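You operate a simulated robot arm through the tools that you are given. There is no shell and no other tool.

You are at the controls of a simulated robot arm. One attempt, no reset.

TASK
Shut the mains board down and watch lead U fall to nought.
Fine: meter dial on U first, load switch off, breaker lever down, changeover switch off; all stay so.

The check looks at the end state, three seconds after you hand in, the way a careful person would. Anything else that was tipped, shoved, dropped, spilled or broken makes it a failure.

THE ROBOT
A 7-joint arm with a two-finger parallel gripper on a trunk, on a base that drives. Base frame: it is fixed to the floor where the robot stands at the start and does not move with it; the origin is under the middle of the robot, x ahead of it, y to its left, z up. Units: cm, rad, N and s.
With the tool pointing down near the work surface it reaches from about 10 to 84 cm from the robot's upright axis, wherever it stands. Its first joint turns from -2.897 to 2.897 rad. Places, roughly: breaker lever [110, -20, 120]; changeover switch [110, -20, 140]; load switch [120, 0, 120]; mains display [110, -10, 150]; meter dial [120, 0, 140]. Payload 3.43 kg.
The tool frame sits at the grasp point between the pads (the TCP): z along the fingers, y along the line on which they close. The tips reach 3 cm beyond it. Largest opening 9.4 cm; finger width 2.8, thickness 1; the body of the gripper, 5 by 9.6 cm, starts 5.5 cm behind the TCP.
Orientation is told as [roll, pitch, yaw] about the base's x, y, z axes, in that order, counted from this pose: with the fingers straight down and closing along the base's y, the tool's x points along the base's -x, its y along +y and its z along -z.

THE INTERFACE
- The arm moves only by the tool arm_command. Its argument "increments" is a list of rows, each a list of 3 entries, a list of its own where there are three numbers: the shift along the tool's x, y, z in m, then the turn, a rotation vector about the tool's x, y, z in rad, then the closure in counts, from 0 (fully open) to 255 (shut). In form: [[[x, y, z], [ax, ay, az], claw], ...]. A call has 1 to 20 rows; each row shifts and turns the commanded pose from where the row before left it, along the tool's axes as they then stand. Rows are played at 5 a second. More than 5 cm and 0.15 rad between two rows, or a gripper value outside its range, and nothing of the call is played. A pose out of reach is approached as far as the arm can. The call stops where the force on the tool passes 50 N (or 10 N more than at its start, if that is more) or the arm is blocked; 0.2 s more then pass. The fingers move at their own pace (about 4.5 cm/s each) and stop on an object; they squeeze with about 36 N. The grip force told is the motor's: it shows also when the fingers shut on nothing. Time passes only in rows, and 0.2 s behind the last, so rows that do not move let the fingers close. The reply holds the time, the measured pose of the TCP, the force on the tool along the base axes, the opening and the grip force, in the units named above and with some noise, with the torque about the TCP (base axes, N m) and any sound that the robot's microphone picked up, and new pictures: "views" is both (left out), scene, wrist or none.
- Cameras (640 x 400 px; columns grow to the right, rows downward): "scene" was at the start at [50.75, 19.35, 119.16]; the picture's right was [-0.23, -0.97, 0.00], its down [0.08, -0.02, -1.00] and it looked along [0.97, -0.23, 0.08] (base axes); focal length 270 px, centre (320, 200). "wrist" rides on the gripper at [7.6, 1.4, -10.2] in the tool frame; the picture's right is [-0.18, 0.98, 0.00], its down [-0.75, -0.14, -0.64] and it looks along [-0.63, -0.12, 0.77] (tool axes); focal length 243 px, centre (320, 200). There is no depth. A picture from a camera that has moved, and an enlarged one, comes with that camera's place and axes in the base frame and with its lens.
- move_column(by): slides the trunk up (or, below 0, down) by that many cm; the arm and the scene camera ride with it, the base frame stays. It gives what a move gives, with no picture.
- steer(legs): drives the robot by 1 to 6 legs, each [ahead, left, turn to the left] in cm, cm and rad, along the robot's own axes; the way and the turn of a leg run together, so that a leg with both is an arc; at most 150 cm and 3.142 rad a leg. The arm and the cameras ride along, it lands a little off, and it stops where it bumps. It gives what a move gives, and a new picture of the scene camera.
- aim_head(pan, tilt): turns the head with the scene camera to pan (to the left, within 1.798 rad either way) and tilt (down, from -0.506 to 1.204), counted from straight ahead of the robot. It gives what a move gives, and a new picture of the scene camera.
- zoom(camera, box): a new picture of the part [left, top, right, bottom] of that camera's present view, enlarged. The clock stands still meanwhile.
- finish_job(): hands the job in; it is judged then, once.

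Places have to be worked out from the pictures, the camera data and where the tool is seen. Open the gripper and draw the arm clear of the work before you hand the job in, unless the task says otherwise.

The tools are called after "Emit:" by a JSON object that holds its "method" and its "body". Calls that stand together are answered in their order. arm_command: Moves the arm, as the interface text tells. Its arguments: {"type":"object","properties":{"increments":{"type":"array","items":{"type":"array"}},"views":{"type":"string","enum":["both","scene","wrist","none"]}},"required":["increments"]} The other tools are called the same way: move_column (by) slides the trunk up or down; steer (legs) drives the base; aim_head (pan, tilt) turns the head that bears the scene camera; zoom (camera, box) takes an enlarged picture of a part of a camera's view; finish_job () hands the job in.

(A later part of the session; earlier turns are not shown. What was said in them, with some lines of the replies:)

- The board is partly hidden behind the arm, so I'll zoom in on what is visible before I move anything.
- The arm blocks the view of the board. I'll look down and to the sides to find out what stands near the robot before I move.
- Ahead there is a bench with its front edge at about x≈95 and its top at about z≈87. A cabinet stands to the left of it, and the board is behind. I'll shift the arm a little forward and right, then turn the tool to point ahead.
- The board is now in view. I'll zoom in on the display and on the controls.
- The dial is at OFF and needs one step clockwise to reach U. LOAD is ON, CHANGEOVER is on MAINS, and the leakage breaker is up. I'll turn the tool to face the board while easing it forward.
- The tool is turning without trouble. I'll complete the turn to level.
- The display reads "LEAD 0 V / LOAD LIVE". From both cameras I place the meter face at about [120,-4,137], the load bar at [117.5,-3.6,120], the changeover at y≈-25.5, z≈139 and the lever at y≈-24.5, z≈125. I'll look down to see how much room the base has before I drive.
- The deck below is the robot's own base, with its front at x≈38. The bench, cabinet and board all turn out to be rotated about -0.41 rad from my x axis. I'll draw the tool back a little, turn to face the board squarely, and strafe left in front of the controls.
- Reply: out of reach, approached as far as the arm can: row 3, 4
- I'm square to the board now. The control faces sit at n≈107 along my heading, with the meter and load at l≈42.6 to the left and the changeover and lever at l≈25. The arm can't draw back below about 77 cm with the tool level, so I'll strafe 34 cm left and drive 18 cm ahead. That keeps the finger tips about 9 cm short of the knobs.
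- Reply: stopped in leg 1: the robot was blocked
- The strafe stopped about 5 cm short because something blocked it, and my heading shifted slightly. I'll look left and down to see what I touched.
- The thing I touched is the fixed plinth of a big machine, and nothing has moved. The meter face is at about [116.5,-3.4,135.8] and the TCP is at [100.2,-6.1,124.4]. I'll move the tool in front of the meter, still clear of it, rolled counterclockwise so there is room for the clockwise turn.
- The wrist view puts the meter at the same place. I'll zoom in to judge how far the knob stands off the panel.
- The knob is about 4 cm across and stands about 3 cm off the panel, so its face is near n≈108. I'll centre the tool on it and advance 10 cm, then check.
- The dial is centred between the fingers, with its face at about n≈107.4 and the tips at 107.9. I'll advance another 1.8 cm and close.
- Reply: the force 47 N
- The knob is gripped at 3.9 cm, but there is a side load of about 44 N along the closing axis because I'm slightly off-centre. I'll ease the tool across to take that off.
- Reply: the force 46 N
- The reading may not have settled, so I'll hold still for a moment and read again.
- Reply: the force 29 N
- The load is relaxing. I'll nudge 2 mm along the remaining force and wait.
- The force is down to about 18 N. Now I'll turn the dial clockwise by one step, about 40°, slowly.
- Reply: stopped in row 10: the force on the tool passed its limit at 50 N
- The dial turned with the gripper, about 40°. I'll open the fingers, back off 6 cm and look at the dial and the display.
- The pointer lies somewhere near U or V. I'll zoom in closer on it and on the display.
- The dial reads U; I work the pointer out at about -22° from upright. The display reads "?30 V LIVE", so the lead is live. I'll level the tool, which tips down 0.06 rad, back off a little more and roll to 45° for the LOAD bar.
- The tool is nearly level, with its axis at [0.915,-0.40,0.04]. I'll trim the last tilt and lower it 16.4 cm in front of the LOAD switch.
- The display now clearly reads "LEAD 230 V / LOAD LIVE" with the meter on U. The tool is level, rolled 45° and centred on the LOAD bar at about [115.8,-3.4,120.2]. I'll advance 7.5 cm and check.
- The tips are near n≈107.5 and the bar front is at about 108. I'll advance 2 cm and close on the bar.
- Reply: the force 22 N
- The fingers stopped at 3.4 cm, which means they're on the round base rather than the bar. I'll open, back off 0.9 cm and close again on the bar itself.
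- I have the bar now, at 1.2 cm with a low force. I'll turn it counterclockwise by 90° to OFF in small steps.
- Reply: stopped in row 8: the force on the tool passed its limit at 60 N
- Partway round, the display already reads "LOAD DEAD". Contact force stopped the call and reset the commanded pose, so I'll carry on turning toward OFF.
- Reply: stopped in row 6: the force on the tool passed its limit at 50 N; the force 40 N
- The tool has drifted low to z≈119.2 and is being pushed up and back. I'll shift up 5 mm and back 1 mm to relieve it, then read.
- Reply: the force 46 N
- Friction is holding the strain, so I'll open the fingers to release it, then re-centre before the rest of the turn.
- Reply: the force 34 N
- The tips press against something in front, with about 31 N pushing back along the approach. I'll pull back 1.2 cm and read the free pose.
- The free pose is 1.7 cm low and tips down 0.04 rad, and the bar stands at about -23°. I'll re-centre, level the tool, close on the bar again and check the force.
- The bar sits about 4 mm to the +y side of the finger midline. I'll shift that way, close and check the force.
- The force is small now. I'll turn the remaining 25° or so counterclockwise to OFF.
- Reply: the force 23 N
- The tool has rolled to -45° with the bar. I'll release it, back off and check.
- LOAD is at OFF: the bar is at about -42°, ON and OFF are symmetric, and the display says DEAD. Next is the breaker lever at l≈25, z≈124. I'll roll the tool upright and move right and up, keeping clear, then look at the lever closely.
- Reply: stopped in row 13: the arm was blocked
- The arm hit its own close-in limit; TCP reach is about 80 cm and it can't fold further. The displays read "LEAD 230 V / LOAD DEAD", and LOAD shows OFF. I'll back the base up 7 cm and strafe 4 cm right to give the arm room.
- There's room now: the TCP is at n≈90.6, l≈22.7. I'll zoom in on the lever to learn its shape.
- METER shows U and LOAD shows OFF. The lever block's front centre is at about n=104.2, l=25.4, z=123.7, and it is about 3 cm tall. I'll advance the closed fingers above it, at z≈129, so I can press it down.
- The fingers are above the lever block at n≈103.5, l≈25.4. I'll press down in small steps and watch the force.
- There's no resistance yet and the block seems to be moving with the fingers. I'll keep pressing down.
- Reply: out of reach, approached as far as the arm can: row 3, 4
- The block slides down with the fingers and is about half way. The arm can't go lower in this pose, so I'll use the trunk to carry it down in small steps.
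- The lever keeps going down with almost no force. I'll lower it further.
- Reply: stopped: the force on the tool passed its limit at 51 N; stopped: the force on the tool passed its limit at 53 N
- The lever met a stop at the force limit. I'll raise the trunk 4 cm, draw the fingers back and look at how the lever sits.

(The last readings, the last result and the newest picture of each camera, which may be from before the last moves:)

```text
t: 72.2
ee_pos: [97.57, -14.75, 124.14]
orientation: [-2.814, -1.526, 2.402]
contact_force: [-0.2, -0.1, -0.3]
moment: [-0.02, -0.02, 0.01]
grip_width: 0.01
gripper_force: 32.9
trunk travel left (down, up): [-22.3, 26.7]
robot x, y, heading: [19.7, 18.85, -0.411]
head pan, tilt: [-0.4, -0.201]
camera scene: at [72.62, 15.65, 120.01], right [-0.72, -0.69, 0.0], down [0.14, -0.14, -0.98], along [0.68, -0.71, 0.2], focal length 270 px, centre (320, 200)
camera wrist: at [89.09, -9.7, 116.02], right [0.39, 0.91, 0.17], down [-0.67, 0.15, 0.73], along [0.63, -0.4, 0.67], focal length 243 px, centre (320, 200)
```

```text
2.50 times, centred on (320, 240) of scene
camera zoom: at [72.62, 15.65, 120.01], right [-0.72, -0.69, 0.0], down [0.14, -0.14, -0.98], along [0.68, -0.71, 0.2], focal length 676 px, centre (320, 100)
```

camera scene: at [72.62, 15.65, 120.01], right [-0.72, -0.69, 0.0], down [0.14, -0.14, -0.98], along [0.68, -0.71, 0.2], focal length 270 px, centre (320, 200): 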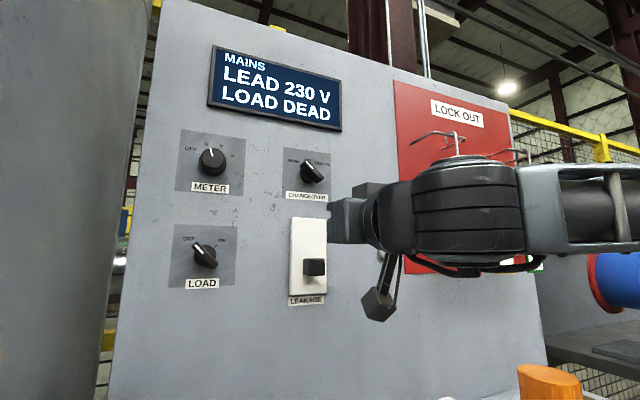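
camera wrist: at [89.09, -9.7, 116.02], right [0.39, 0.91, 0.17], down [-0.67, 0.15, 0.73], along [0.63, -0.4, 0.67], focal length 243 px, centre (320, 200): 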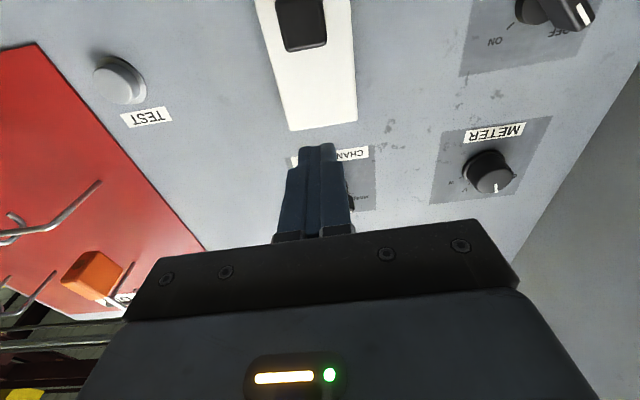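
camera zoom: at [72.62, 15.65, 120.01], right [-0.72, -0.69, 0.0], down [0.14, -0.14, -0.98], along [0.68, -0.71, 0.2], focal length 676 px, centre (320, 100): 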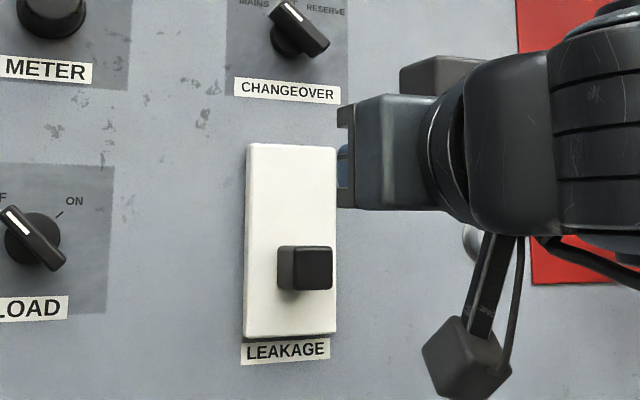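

The lever is about 2 cm below the plate's centre, but it started about 4 cm above it, so it may not be fully down. I'll lower the trunk so the arm has downward room, level the tool, come back in above the block and press again.

Emit:
{"method": "move_column", "body": {"by": -7}}

Emit:
{"method": "arm_command", "body": {"increments": [[[-0.015, 0, 0], [0, 0.021, 0], 255], [[-0.015, 0, 0], [0, 0.021, 0], 255], [[-0.015, 0, 0], [0, 0, 0], 255], [[0, 0, 0.02], [0, 0, 0], 255], [[0, 0, 0.02], [0, 0, 0], 255], [[0, 0, 0.02], [0, 0, 0], 255], [[0, 0, 0.02], [0, 0, 0], 255], [[0, 0, 0], [0, 0, 0], 255]], "views": "both"}}

Emit:
{"method": "zoom", "body": {"camera": "scene", "box": [260, 120, 380, 280]}}

```text
t: 73.3
ee_pos: [97.73, -14.75, 117.21]
orientation: [-2.811, -1.525, 2.396]
contact_force: [0.2, -0.3, 0.2]
moment: [-0.01, 0.02, -0.01]
grip_width: 0.01
gripper_force: 33.7
trunk travel left (down, up): [-15.3, 33.7]
robot x, y, heading: [19.67, 18.62, -0.406]
head pan, tilt: [-0.4, -0.201]
```

```text
t: 75.1
ee_pos: [104.86, -17.88, 121.69]
orientation: [-1.659, -1.556, 1.243]
contact_force: [-0.8, 0.0, 0.1]
moment: [0.02, 0.0, -0.03]
grip_width: 0.0
gripper_force: 33.0
trunk travel left (down, up): [-15.3, 33.7]
robot x, y, heading: [19.33, 18.58, -0.407]
head pan, tilt: [-0.4, -0.201]
camera scene: at [72.61, 15.65, 113.01], right [-0.72, -0.69, 0.0], down [0.14, -0.14, -0.98], along [0.68, -0.71, 0.2], focal length 270 px, centre (320, 200)
camera wrist: at [96.04, -12.66, 113.99], right [0.4, 0.9, 0.17], down [-0.64, 0.14, 0.75], along [0.66, -0.41, 0.63], focal length 243 px, centre (320, 200)
```

scene: 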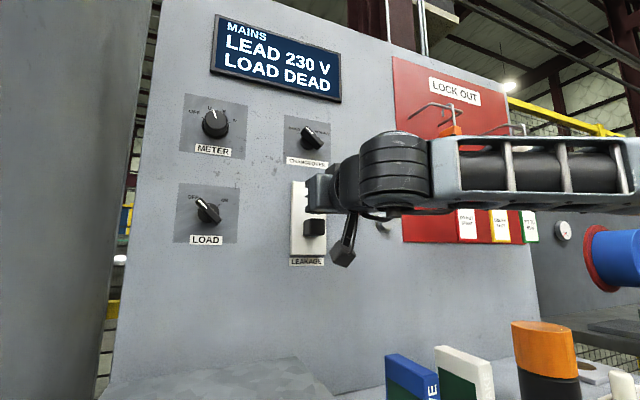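
wrist: 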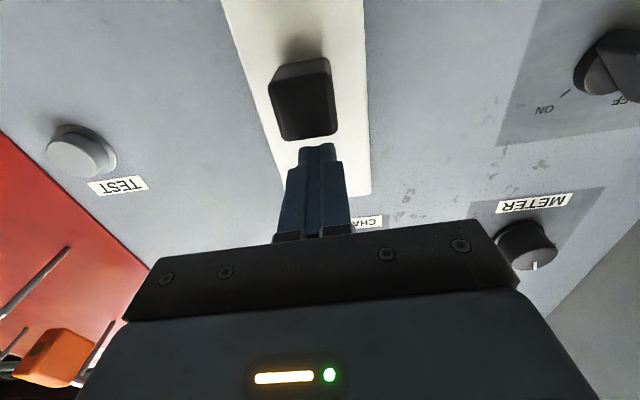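

```text
2.50 times, centred on (320, 200) of scene
camera zoom: at [72.61, 15.65, 113.01], right [-0.72, -0.69, 0.0], down [0.14, -0.14, -0.98], along [0.68, -0.71, 0.2], focal length 676 px, centre (320, 200)
```

zoom: 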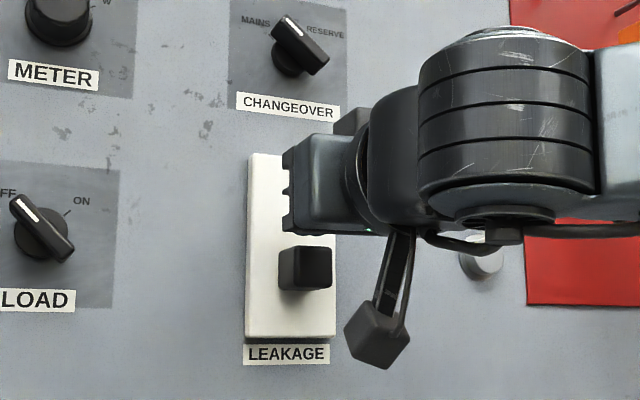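

The fingers are just above the block again. I'll press down in 4 mm steps and see where it stops.

Emit:
{"method": "arm_command", "body": {"increments": [[[0.004, 0, 0], [0, 0, 0], 255], [[0.004, 0, 0], [0, 0, 0], 255], [[0.004, 0, 0], [0, 0, 0], 255], [[0.004, 0, 0], [0, 0, 0], 255], [[0.004, 0, 0], [0, 0, 0], 255], [[0.004, 0, 0], [0, 0, 0], 255], [[0.004, 0, 0], [0, 0, 0], 255], [[0.004, 0, 0], [0, 0, 0], 255], [[0.004, 0, 0], [0, 0, 0], 255], [[0.004, 0, 0], [0, 0, 0], 255]], "views": "both"}}

Emit:
{"method": "zoom", "body": {"camera": "scene", "box": [260, 120, 380, 280]}}

```text
t: 76.3
ee_pos: [105.04, -17.76, 120.79]
orientation: [-2.514, -1.542, 2.099]
contact_force: [0.5, -0.5, 20.1]
moment: [-0.06, -0.26, -0.01]
grip_width: 0.01
gripper_force: 32.5
trunk travel left (down, up): [-15.3, 33.7]
robot x, y, heading: [19.42, 18.69, -0.408]
head pan, tilt: [-0.4, -0.201]
stopped in row 5: the force on the tool passed its limit at 55 N (the readings are from after the stop); the commanded pose is now the measured one
camera scene: at [72.59, 15.67, 113.01], right [-0.72, -0.69, 0.0], down [0.14, -0.14, -0.98], along [0.68, -0.71, 0.2], focal length 270 px, centre (320, 200)
camera wrist: at [96.25, -12.69, 112.83], right [0.39, 0.9, 0.17], down [-0.65, 0.15, 0.74], along [0.65, -0.4, 0.65], focal length 243 px, centre (320, 200)
```

scene: 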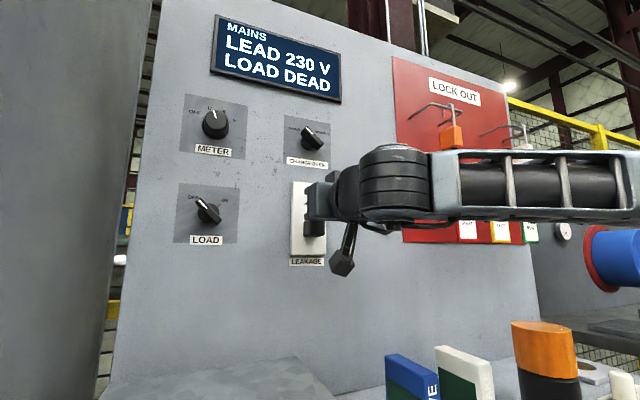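
wrist: 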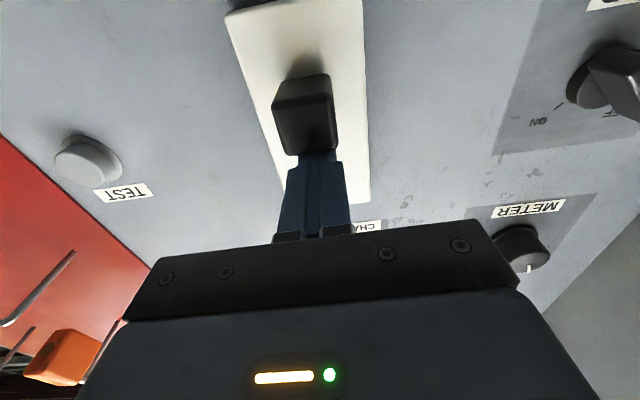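

```text
2.50 times, centred on (320, 200) of scene
camera zoom: at [72.59, 15.67, 113.01], right [-0.72, -0.69, 0.0], down [0.14, -0.14, -0.98], along [0.68, -0.71, 0.2], focal length 676 px, centre (320, 200)
```

zoom: 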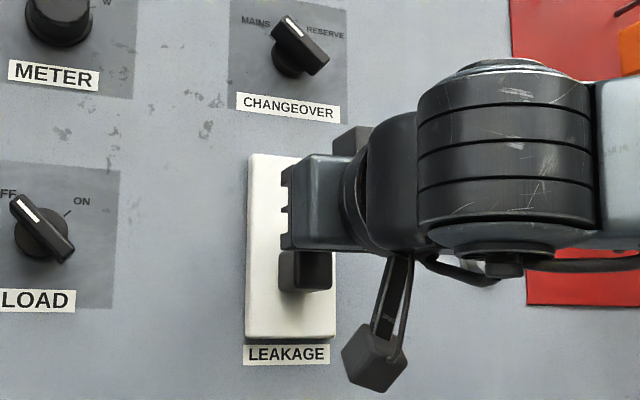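

The lever meets the same hard stop at z≈120.7 and doesn't move further, so it's at its lower end. I'll lift off, back away, and raise the trunk for the changeover switch.

Emit:
{"method": "arm_command", "body": {"increments": [[[-0.015, 0, 0], [0, 0, 0], 255], [[0, 0, -0.02], [0, 0, 0], 255], [[0, 0, -0.02], [0, 0, 0], 255], [[0, 0, -0.02], [0, 0, 0], 255], [[0, 0, -0.02], [0, 0, 0], 200], [[0, 0, 0], [0, 0, 0], 0]], "views": "none"}}

Emit:
{"method": "move_column", "body": {"by": 12}}

Emit:
{"method": "arm_command", "body": {"increments": [[[0, 0, 0], [0, 0, 0], 0], [[0, 0, 0], [0, 0, 0], 0]], "views": "both"}}

```text
t: 77.7
ee_pos: [97.7, -14.75, 121.66]
orientation: [-2.32, -1.55, 1.906]
contact_force: [0.1, 0.4, -0.5]
moment: [0.02, -0.01, 0.02]
grip_width: 4.89
gripper_force: 0.1
trunk travel left (down, up): [-15.3, 33.7]
robot x, y, heading: [19.68, 18.65, -0.401]
head pan, tilt: [-0.4, -0.201]
```

```text
t: 79.2
ee_pos: [97.74, -14.75, 133.7]
orientation: [-2.329, -1.55, 1.915]
contact_force: [1.0, 0.0, -0.3]
moment: [-0.05, -0.01, 0.01]
grip_width: 9.39
gripper_force: 0.0
trunk travel left (down, up): [-27.3, 21.7]
robot x, y, heading: [19.92, 19.01, -0.408]
head pan, tilt: [-0.4, -0.201]
```

```text
t: 79.8
ee_pos: [97.78, -14.66, 133.56]
orientation: [-2.33, -1.551, 1.915]
contact_force: [-0.4, 0.0, 0.8]
moment: [0.0, -0.04, -0.01]
grip_width: 9.4
gripper_force: 0.0
trunk travel left (down, up): [-27.3, 21.7]
robot x, y, heading: [19.74, 18.71, -0.407]
head pan, tilt: [-0.4, -0.201]
camera scene: at [72.63, 15.65, 125.01], right [-0.72, -0.69, 0.0], down [0.14, -0.14, -0.98], along [0.68, -0.71, 0.2], focal length 270 px, centre (320, 200)
camera wrist: at [88.96, -9.58, 125.86], right [0.39, 0.9, 0.17], down [-0.65, 0.14, 0.75], along [0.65, -0.4, 0.64], focal length 243 px, centre (320, 200)
```

scene: 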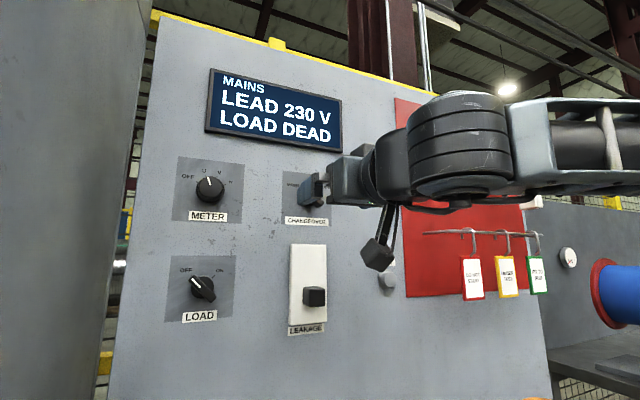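
wrist: 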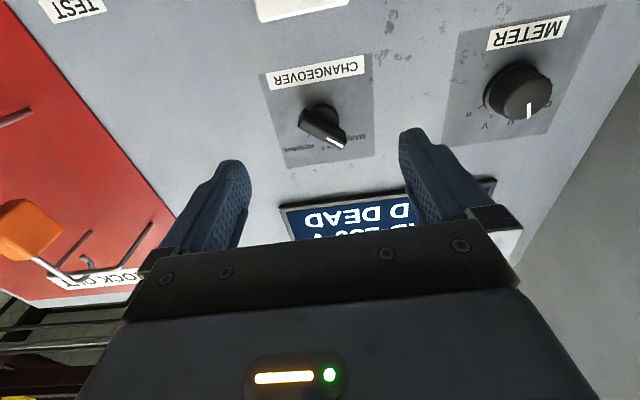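

The changeover bar is at about l=25.4, z=135.7. I'll align to it, roll to -45° and advance 8 cm.

Emit:
{"method": "arm_command", "body": {"increments": [[[-0.011, -0.001, 0], [0, 0, 0], 0], [[-0.011, -0.001, 0], [0, 0, 0], 0], [[0, 0, 0], [0, 0, -0.13], 0], [[0, 0, 0], [0, 0, -0.13], 0], [[0, 0, 0], [0, 0, -0.13], 0], [[0, 0, 0], [0, 0, -0.13], 0], [[0, 0, 0], [0, 0, -0.13], 0], [[0, 0, 0], [0, 0, -0.135], 0], [[0, 0, 0.02], [0, 0, 0], 0], [[0, 0, 0.02], [0, 0, 0], 0], [[0, 0, 0.02], [0, 0, 0], 0], [[0, 0, 0.02], [0, 0, 0], 0], [[0, 0, 0], [0, 0, 0], 0]], "views": "both"}}

Emit:
{"method": "zoom", "body": {"camera": "wrist", "box": [220, 60, 420, 220]}}

```text
t: 82.6
ee_pos: [104.69, -18.81, 135.03]
orientation: [-1.572, -0.803, 1.157]
contact_force: [0.0, -0.6, 0.3]
moment: [0.01, -0.02, -0.02]
grip_width: 9.4
gripper_force: 0.0
trunk travel left (down, up): [-27.3, 21.7]
robot x, y, heading: [19.85, 18.97, -0.408]
head pan, tilt: [-0.4, -0.201]
camera scene: at [72.63, 15.65, 125.01], right [-0.72, -0.69, 0.0], down [0.14, -0.14, -0.98], along [0.68, -0.71, 0.2], focal length 270 px, centre (320, 200)
camera wrist: at [93.65, -18.69, 128.47], right [0.34, 0.76, -0.55], down [-0.42, 0.65, 0.64], along [0.84, 0.01, 0.54], focal length 243 px, centre (320, 200)
```

scene: 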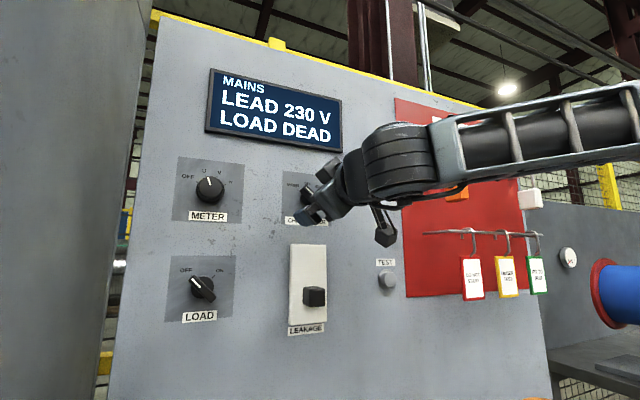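
wrist: 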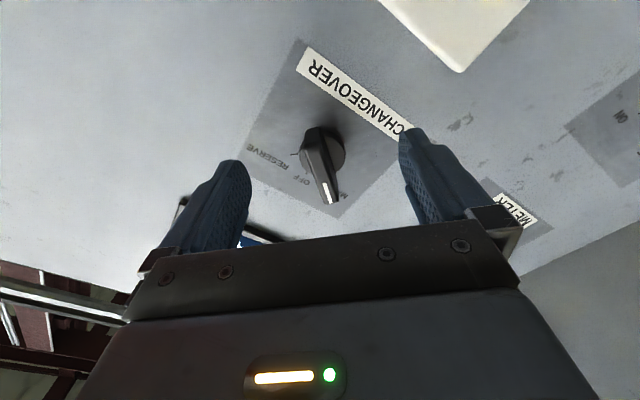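

```text
2.50 times, centred on (320, 140) of wrist
camera zoom: at [93.65, -18.69, 128.47], right [0.34, 0.76, -0.55], down [-0.42, 0.65, 0.64], along [0.84, 0.01, 0.54], focal length 606 px, centre (320, 350)
```

zoom: 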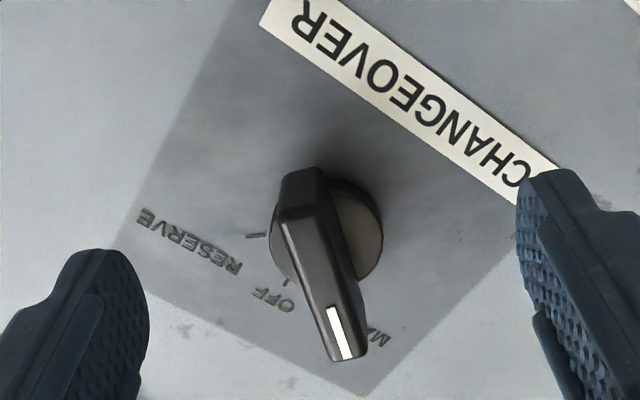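

The picture geometry, compared with the LOAD approach, shows the knob axis about 1.3 cm up-left along the tool's -x. I'll shift that way and advance 1.2 cm, then look again.

Emit:
{"method": "arm_command", "body": {"increments": [[[-0.0065, 0, 0.006], [0, 0, 0], 0], [[-0.0065, 0, 0.006], [0, 0, 0], 0], [[0, 0, 0], [0, 0, 0], 0]], "views": "wrist"}}

Emit:
{"method": "zoom", "body": {"camera": "wrist", "box": [220, 60, 420, 220]}}

```text
t: 83.4
ee_pos: [106.31, -18.73, 135.53]
orientation: [-1.56, -0.815, 1.147]
contact_force: [0.0, -0.4, 0.6]
moment: [0.01, 0.02, -0.02]
grip_width: 9.4
gripper_force: 0.0
trunk travel left (down, up): [-27.3, 21.7]
robot x, y, heading: [19.32, 18.59, -0.407]
head pan, tilt: [-0.4, -0.201]
camera wrist: at [95.25, -18.63, 129.04], right [0.34, 0.77, -0.54], down [-0.41, 0.64, 0.65], along [0.84, 0.01, 0.54], focal length 243 px, centre (320, 200)
```

wrist: 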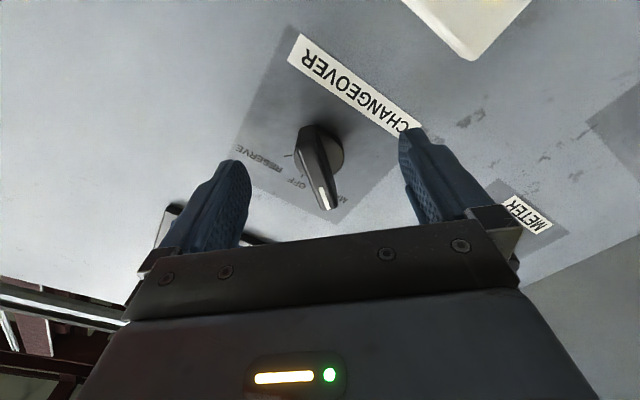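

```text
2.50 times, centred on (320, 140) of wrist
camera zoom: at [95.25, -18.63, 129.04], right [0.34, 0.77, -0.54], down [-0.41, 0.64, 0.65], along [0.84, 0.01, 0.54], focal length 606 px, centre (320, 350)
```

zoom: 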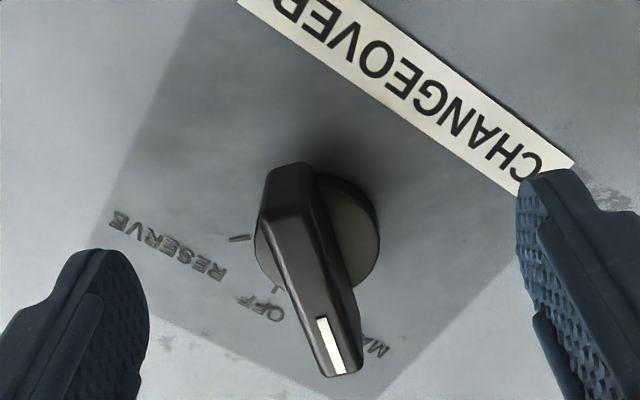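

The disc centre works out at l≈25.15, z≈135.8, so the tool axis is within about 3 mm of it. I'll advance 6 mm and close on the bar.

Emit:
{"method": "arm_command", "body": {"increments": [[[-0.002, 0, 0.005], [0, 0, 0], 0], [[0, 0, 0], [0, 0, 0], 120], [[0, 0, 0], [0, 0, 0], 200], [[0, 0, 0], [0, 0, 0], 240], [[0, 0, 0], [0, 0, 0], 240], [[0, 0, 0], [0, 0, 0], 240], [[0, 0, 0], [0, 0, 0], 240]], "views": "wrist"}}

```text
t: 85.0
ee_pos: [107.06, -18.91, 135.56]
orientation: [-1.558, -0.81, 1.143]
contact_force: [-7.2, -14.1, 18.0]
moment: [0.04, 0.04, -0.47]
grip_width: 1.93
gripper_force: 11.7
trunk travel left (down, up): [-27.3, 21.7]
robot x, y, heading: [19.36, 18.74, -0.406]
head pan, tilt: [-0.4, -0.201]
camera wrist: at [95.87, -18.69, 129.05], right [0.34, 0.77, -0.54], down [-0.41, 0.64, 0.65], along [0.85, 0.01, 0.53], focal length 243 px, centre (320, 200)
```

wrist: 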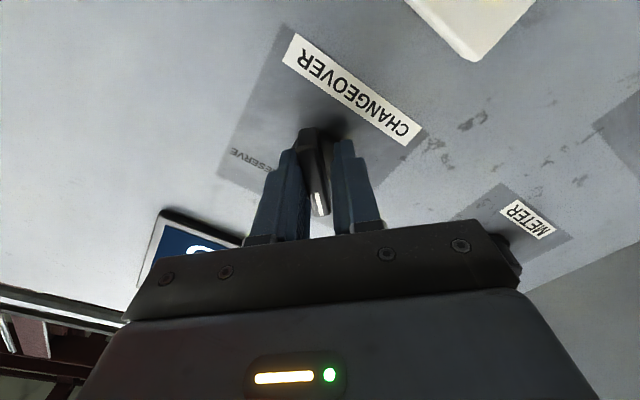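

One finger touched first and is pushing the tool toward -y. I'll follow it by 3 mm while the grip finishes closing.

Emit:
{"method": "arm_command", "body": {"increments": [[[0, -0.002, 0], [0, 0, 0], 240], [[0, -0.002, 0], [0, 0, 0], 240], [[0, 0, 0], [0, 0, 0], 240], [[0, 0, 0], [0, 0, 0], 240]], "views": "none"}}

```text
t: 86.0
ee_pos: [106.88, -19.01, 135.71]
orientation: [-1.552, -0.809, 1.144]
contact_force: [1.0, -14.5, 8.6]
moment: [-0.11, -0.27, -0.32]
grip_width: 1.48
gripper_force: 7.6
trunk travel left (down, up): [-27.3, 21.7]
robot x, y, heading: [19.73, 18.81, -0.409]
head pan, tilt: [-0.4, -0.201]
```

The grip isn't fully on yet at 1.48 cm and low force. I'll shift another 2 mm and close fully.

Emit:
{"method": "arm_command", "body": {"increments": [[[0, -0.002, 0], [0, 0, 0], 255], [[0, 0, 0], [0, 0, 0], 255], [[0, 0, 0], [0, 0, 0], 255], [[0, 0, 0], [0, 0, 0], 255]], "views": "wrist"}}

```text
t: 87.0
ee_pos: [106.96, -19.11, 135.71]
orientation: [-1.553, -0.812, 1.146]
contact_force: [-8.9, 5.4, -16.2]
moment: [-0.08, -0.02, -0.53]
grip_width: 1.17
gripper_force: 44.9
trunk travel left (down, up): [-27.3, 21.7]
robot x, y, heading: [19.8, 18.75, -0.405]
head pan, tilt: [-0.4, -0.201]
camera wrist: at [95.68, -18.91, 129.37], right [0.33, 0.77, -0.54], down [-0.41, 0.64, 0.65], along [0.85, 0.01, 0.53], focal length 243 px, centre (320, 200)
```

wrist: 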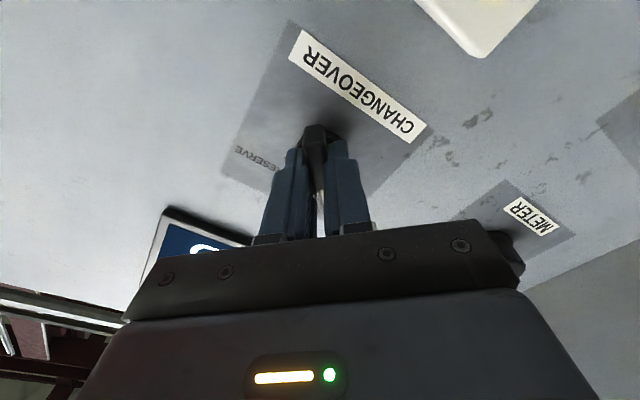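

I have the bar at 1.17 cm. I'll turn it clockwise by 45° to OFF, which is upright.

Emit:
{"method": "arm_command", "body": {"increments": [[[0, 0, 0], [0, 0, 0.08], 255], [[0, 0, 0], [0, 0, 0.08], 255], [[0, 0, 0], [0, 0, 0.08], 255], [[0, 0, 0], [0, 0, 0.08], 255], [[0, 0, 0], [0, 0, 0.08], 255], [[0, 0, 0], [0, 0, 0.08], 255], [[0, 0, 0], [0, 0, 0.08], 255], [[0, 0, 0], [0, 0, 0.08], 255], [[0, 0, 0], [0, 0, 0.08], 255], [[0, 0, 0], [0, 0, 0.09], 255]], "views": "both"}}

```text
t: 89.2
ee_pos: [106.8, -18.84, 137.17]
orientation: [2.207, -1.559, -2.632]
contact_force: [-1.4, -32.3, -29.2]
moment: [0.22, 1.32, 0.37]
grip_width: 1.2
gripper_force: 45.1
trunk travel left (down, up): [-27.3, 21.7]
robot x, y, heading: [19.63, 18.83, -0.41]
head pan, tilt: [-0.4, -0.201]
camera scene: at [72.7, 15.44, 124.98], right [-0.72, -0.69, 0.0], down [0.14, -0.14, -0.98], along [0.68, -0.71, 0.2], focal length 270 px, centre (320, 200)
camera wrist: at [98.11, -13.34, 129.4], right [0.4, 0.89, 0.19], down [-0.65, 0.13, 0.75], along [0.64, -0.43, 0.64], focal length 243 px, centre (320, 200)
```

scene: 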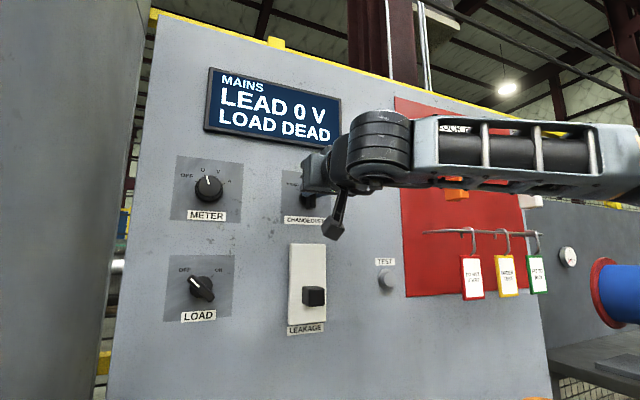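
wrist: 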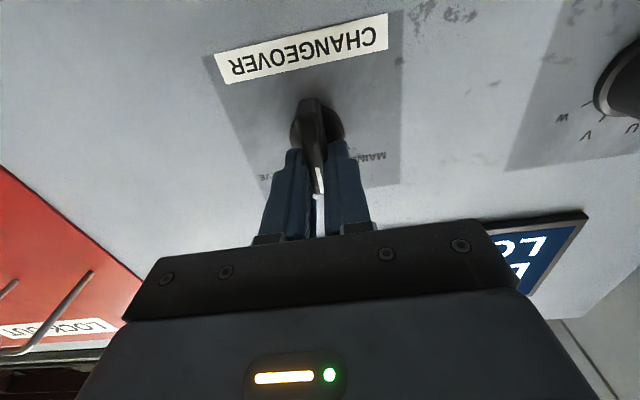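

The display now reads "LEAD 0 V / LOAD DEAD". There is some strain, so I'll relieve it with a small right-and-down shift before I let go, so the switch doesn't flick.

Emit:
{"method": "arm_command", "body": {"increments": [[[0.002, -0.001, 0], [0, 0, 0], 255], [[0.002, -0.001, 0], [0, 0, 0], 255], [[0, 0, 0], [0, 0, 0], 255], [[0, 0, 0], [0, 0, 0], 255]], "views": "none"}}

```text
t: 90.2
ee_pos: [106.76, -18.95, 137.2]
orientation: [2.519, -1.552, -2.939]
contact_force: [19.0, -38.9, -4.8]
moment: [-0.4, -0.29, 0.43]
grip_width: 1.18
gripper_force: 45.3
trunk travel left (down, up): [-27.3, 21.7]
robot x, y, heading: [19.67, 18.84, -0.405]
head pan, tilt: [-0.4, -0.201]
```

Emit:
{"method": "arm_command", "body": {"increments": [[[0, -0.002, 0.001], [0, 0, 0], 255], [[0, 0, 0.001], [0, 0, 0], 255], [[0, 0, 0], [0, 0, 0], 255], [[0, 0, 0], [0, 0, 0], 255]], "views": "none"}}

```text
t: 91.2
ee_pos: [106.7, -18.73, 137.15]
orientation: [2.571, -1.549, -2.988]
contact_force: [-0.3, -30.2, 6.0]
moment: [-0.12, 0.46, 0.39]
grip_width: 1.17
gripper_force: 44.6
trunk travel left (down, up): [-27.3, 21.7]
robot x, y, heading: [19.69, 18.7, -0.408]
head pan, tilt: [-0.4, -0.201]
```

About 28 N to the right remains. I'll shift 3 mm right, then open and look.

Emit:
{"method": "arm_command", "body": {"increments": [[[0, -0.0015, 0], [0, 0, 0], 255], [[0, -0.0015, 0], [0, 0, 0], 255], [[0, 0, 0], [0, 0, 0], 255], [[0, 0, 0], [0, 0, 0], 220], [[0, 0, 0], [0, 0, 0], 120], [[0, 0, 0], [0, 0, 0], 60], [[0, 0, 0], [0, 0, 0], 60]], "views": "both"}}

Emit:
{"method": "zoom", "body": {"camera": "wrist", "box": [200, 10, 440, 220]}}

```text
t: 92.8
ee_pos: [106.69, -18.94, 137.02]
orientation: [2.586, -1.554, -2.996]
contact_force: [0.8, 0.1, -0.6]
moment: [0.0, 0.02, 0.03]
grip_width: 7.2
gripper_force: 0.1
trunk travel left (down, up): [-27.3, 21.7]
robot x, y, heading: [19.19, 19.16, -0.402]
head pan, tilt: [-0.4, -0.201]
camera scene: at [72.63, 15.65, 125.01], right [-0.72, -0.69, 0.0], down [0.14, -0.14, -0.98], along [0.68, -0.71, 0.2], focal length 270 px, centre (320, 200)
camera wrist: at [97.98, -13.58, 129.25], right [0.39, 0.9, 0.19], down [-0.66, 0.13, 0.74], along [0.64, -0.42, 0.64], focal length 243 px, centre (320, 200)
```

scene: 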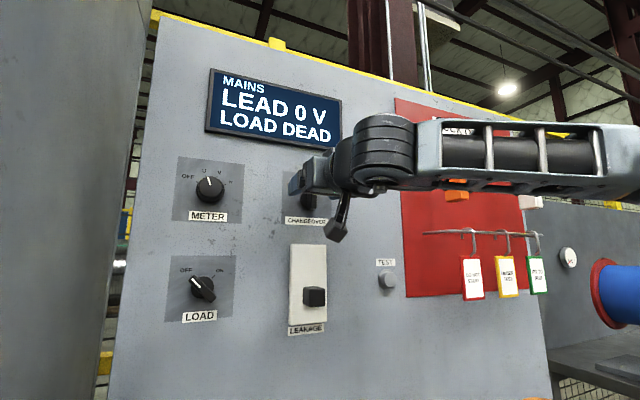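
wrist: 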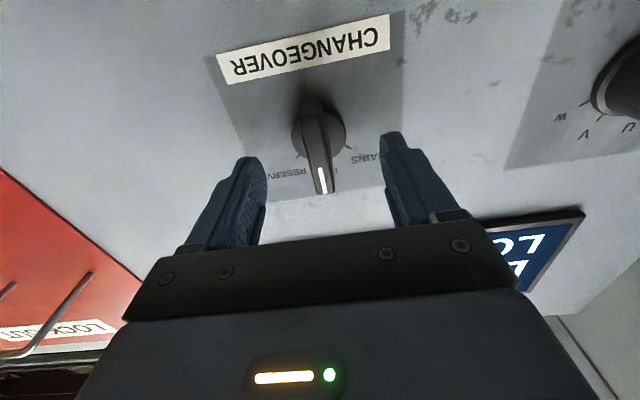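

```text
1.90 times, centred on (320, 115) of wrist
camera zoom: at [97.98, -13.58, 129.25], right [0.39, 0.9, 0.19], down [-0.66, 0.13, 0.74], along [0.64, -0.42, 0.64], focal length 462 px, centre (320, 362)
```

zoom: 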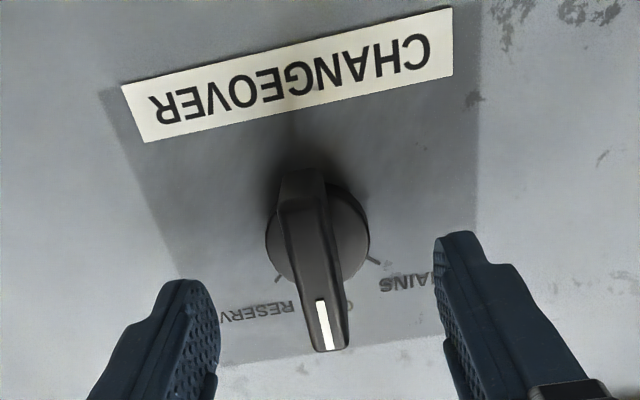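

The changeover points upright, within about 4°, the force is zero and the display shows LEAD 0 V. I'll open fully, back straight off and check every control.

Emit:
{"method": "arm_command", "body": {"increments": [[[0, 0, 0], [0, 0, 0], 0], [[0, 0, 0], [0, 0, 0], 0], [[0, 0, -0.02], [0, 0, 0], 0], [[0, 0, -0.02], [0, 0, 0], 0], [[0, 0, -0.02], [0, 0, 0], 0], [[0, 0, -0.02], [0, 0, 0], 0], [[0, 0, -0.01], [0, 0, 0], 0], [[0, 0, 0], [0, 0, 0], 0]], "views": "none"}}

Emit:
{"method": "steer", "body": {"legs": [[-10, 0, 0]]}}

Emit:
{"method": "zoom", "body": {"camera": "scene", "box": [140, 60, 360, 320]}}

```text
t: 94.6
ee_pos: [98.5, -15.28, 136.89]
orientation: [2.586, -1.553, -2.999]
contact_force: [-0.3, 0.3, 0.7]
moment: [-0.03, 0.03, -0.03]
grip_width: 9.38
gripper_force: 0.0
trunk travel left (down, up): [-27.3, 21.7]
robot x, y, heading: [19.55, 18.96, -0.403]
head pan, tilt: [-0.4, -0.201]
```

```text
t: 95.8
ee_pos: [89.36, -11.25, 136.78]
orientation: [2.581, -1.553, -2.992]
contact_force: [-0.3, 0.0, -0.8]
moment: [0.04, 0.01, 0.0]
grip_width: 9.38
gripper_force: 0.2
trunk travel left (down, up): [-27.3, 21.7]
robot x, y, heading: [10.64, 23.2, -0.408]
head pan, tilt: [-0.4, -0.201]
camera scene: at [63.44, 19.7, 125.01], right [-0.72, -0.69, 0.0], down [0.14, -0.14, -0.98], along [0.68, -0.71, 0.2], focal length 270 px, centre (320, 200)
```

scene: 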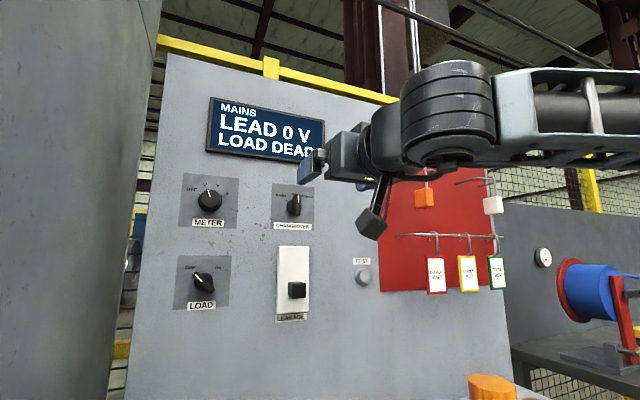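

```text
1.54 times, centred on (250, 190) of scene
camera zoom: at [63.44, 19.7, 125.01], right [-0.72, -0.69, 0.0], down [0.14, -0.14, -0.98], along [0.68, -0.71, 0.2], focal length 416 px, centre (428, 215)
```

zoom: 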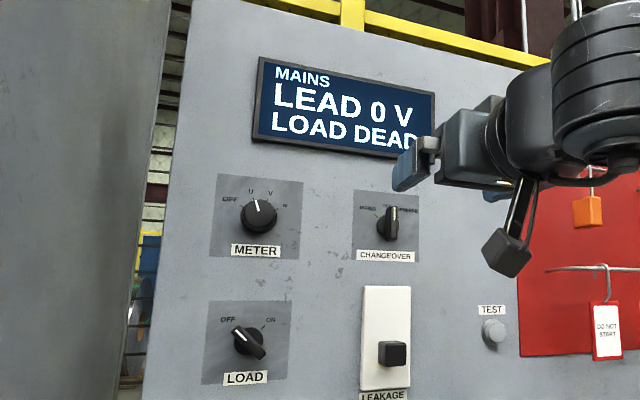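

All four controls look right and the display reads 0 V and DEAD. I'll take one close look at the lever and each knob for certainty.

Emit:
{"method": "zoom", "body": {"camera": "scene", "box": [265, 240, 325, 325]}}

Emit:
{"method": "zoom", "body": {"camera": "scene", "box": [175, 170, 245, 315]}}

Emit:
{"method": "zoom", "body": {"camera": "scene", "box": [265, 175, 325, 240]}}

```text
4.71 times, centred on (295, 282) of scene
camera zoom: at [63.44, 19.7, 125.01], right [-0.72, -0.69, 0.0], down [0.14, -0.14, -0.98], along [0.68, -0.71, 0.2], focal length 1272 px, centre (438, -188)
```

zoom: 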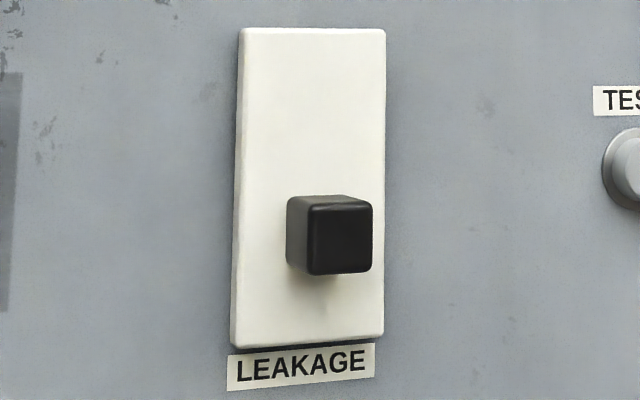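

```text
2.76 times, centred on (210, 242) of scene
camera zoom: at [63.44, 19.7, 125.01], right [-0.72, -0.69, 0.0], down [0.14, -0.14, -0.98], along [0.68, -0.71, 0.2], focal length 746 px, centre (623, 83)
```

zoom: 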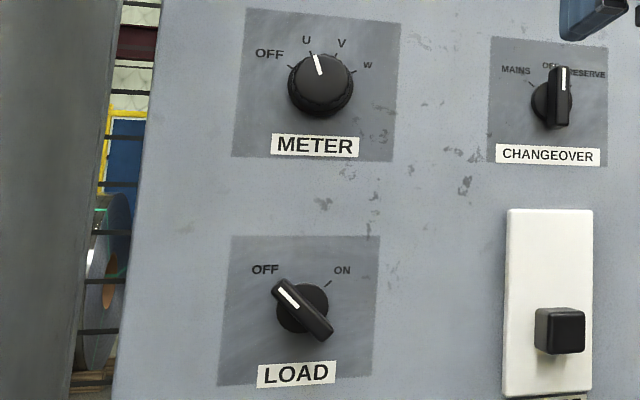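

```text
6.15 times, centred on (295, 208) of scene
camera zoom: at [63.44, 19.7, 125.01], right [-0.72, -0.69, 0.0], down [0.14, -0.14, -0.98], along [0.68, -0.71, 0.2], focal length 1663 px, centre (474, 154)
```

zoom: 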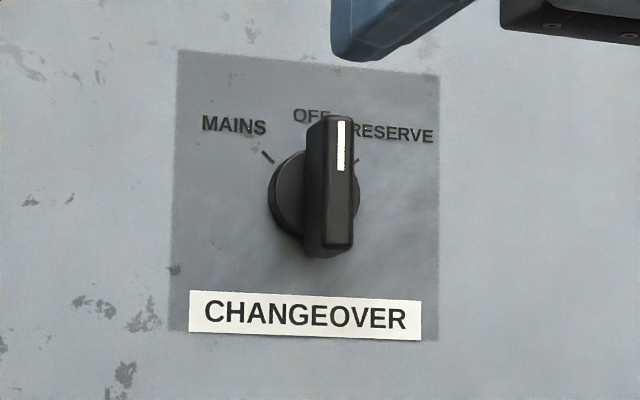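

METER is on U, LOAD is OFF, the breaker is at its lower stop, CHANGEOVER is OFF, and the display shows LEAD 0 V / LOAD DEAD. I'll take one last look at the bench to make sure nothing was disturbed.

Emit:
{"method": "aim_head", "body": {"pan": -0.2, "tilt": 0.3}}

```text
t: 96.7
ee_pos: [89.4, -11.29, 136.97]
orientation: [2.582, -1.553, -2.993]
contact_force: [0.7, 0.4, -0.3]
moment: [0.02, 0.01, -0.03]
grip_width: 9.37
gripper_force: 0.1
trunk travel left (down, up): [-27.3, 21.7]
robot x, y, heading: [10.42, 22.59, -0.405]
head pan, tilt: [-0.201, 0.3]
camera scene: at [65.35, 20.38, 120.5], right [-0.57, -0.82, 0.0], down [-0.24, 0.17, -0.96], along [0.79, -0.54, -0.29], focal length 270 px, centre (320, 200)
```

scene: 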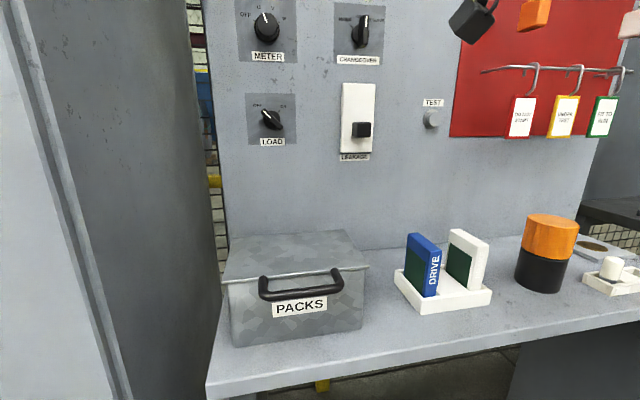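

Nothing on the bench has moved, all the controls are set and the arm is clear with the gripper open. I'm handing in.

Emit:
{"method": "finish_job", "body": {}}

```text
The job is handed in.
```

I shut the mains board down in the order you gave. The display went from "LEAD 230 V / LOAD LIVE" to "LEAD 0 V / LOAD DEAD", and I've handed the job in; I haven't seen the result of the check.

| Control | Position when I handed in | What the display showed after |
|---|---|---|
| Meter dial | on U | LEAD 230 V |
| Load switch | OFF | LOAD DEAD |
| Breaker lever | down, at its stop | still 230 V |
| Changeover switch | OFF | LEAD 0 V |

- **Breaker lever:** it slid down about 6 cm with almost no force, then met a hard stop. It did not move further under about 55 N. It sits about 2 cm below the middle of its plate, and it started about 4 cm above it. I took the hard stop as fully down.
- **Bump:** while strafing left, the base was stopped by the heavy plinth of a machine. I looked afterwards and saw nothing moved.

Nothing on the bench was disturbed. The gripper is open and the arm is drawn back clear of the board.
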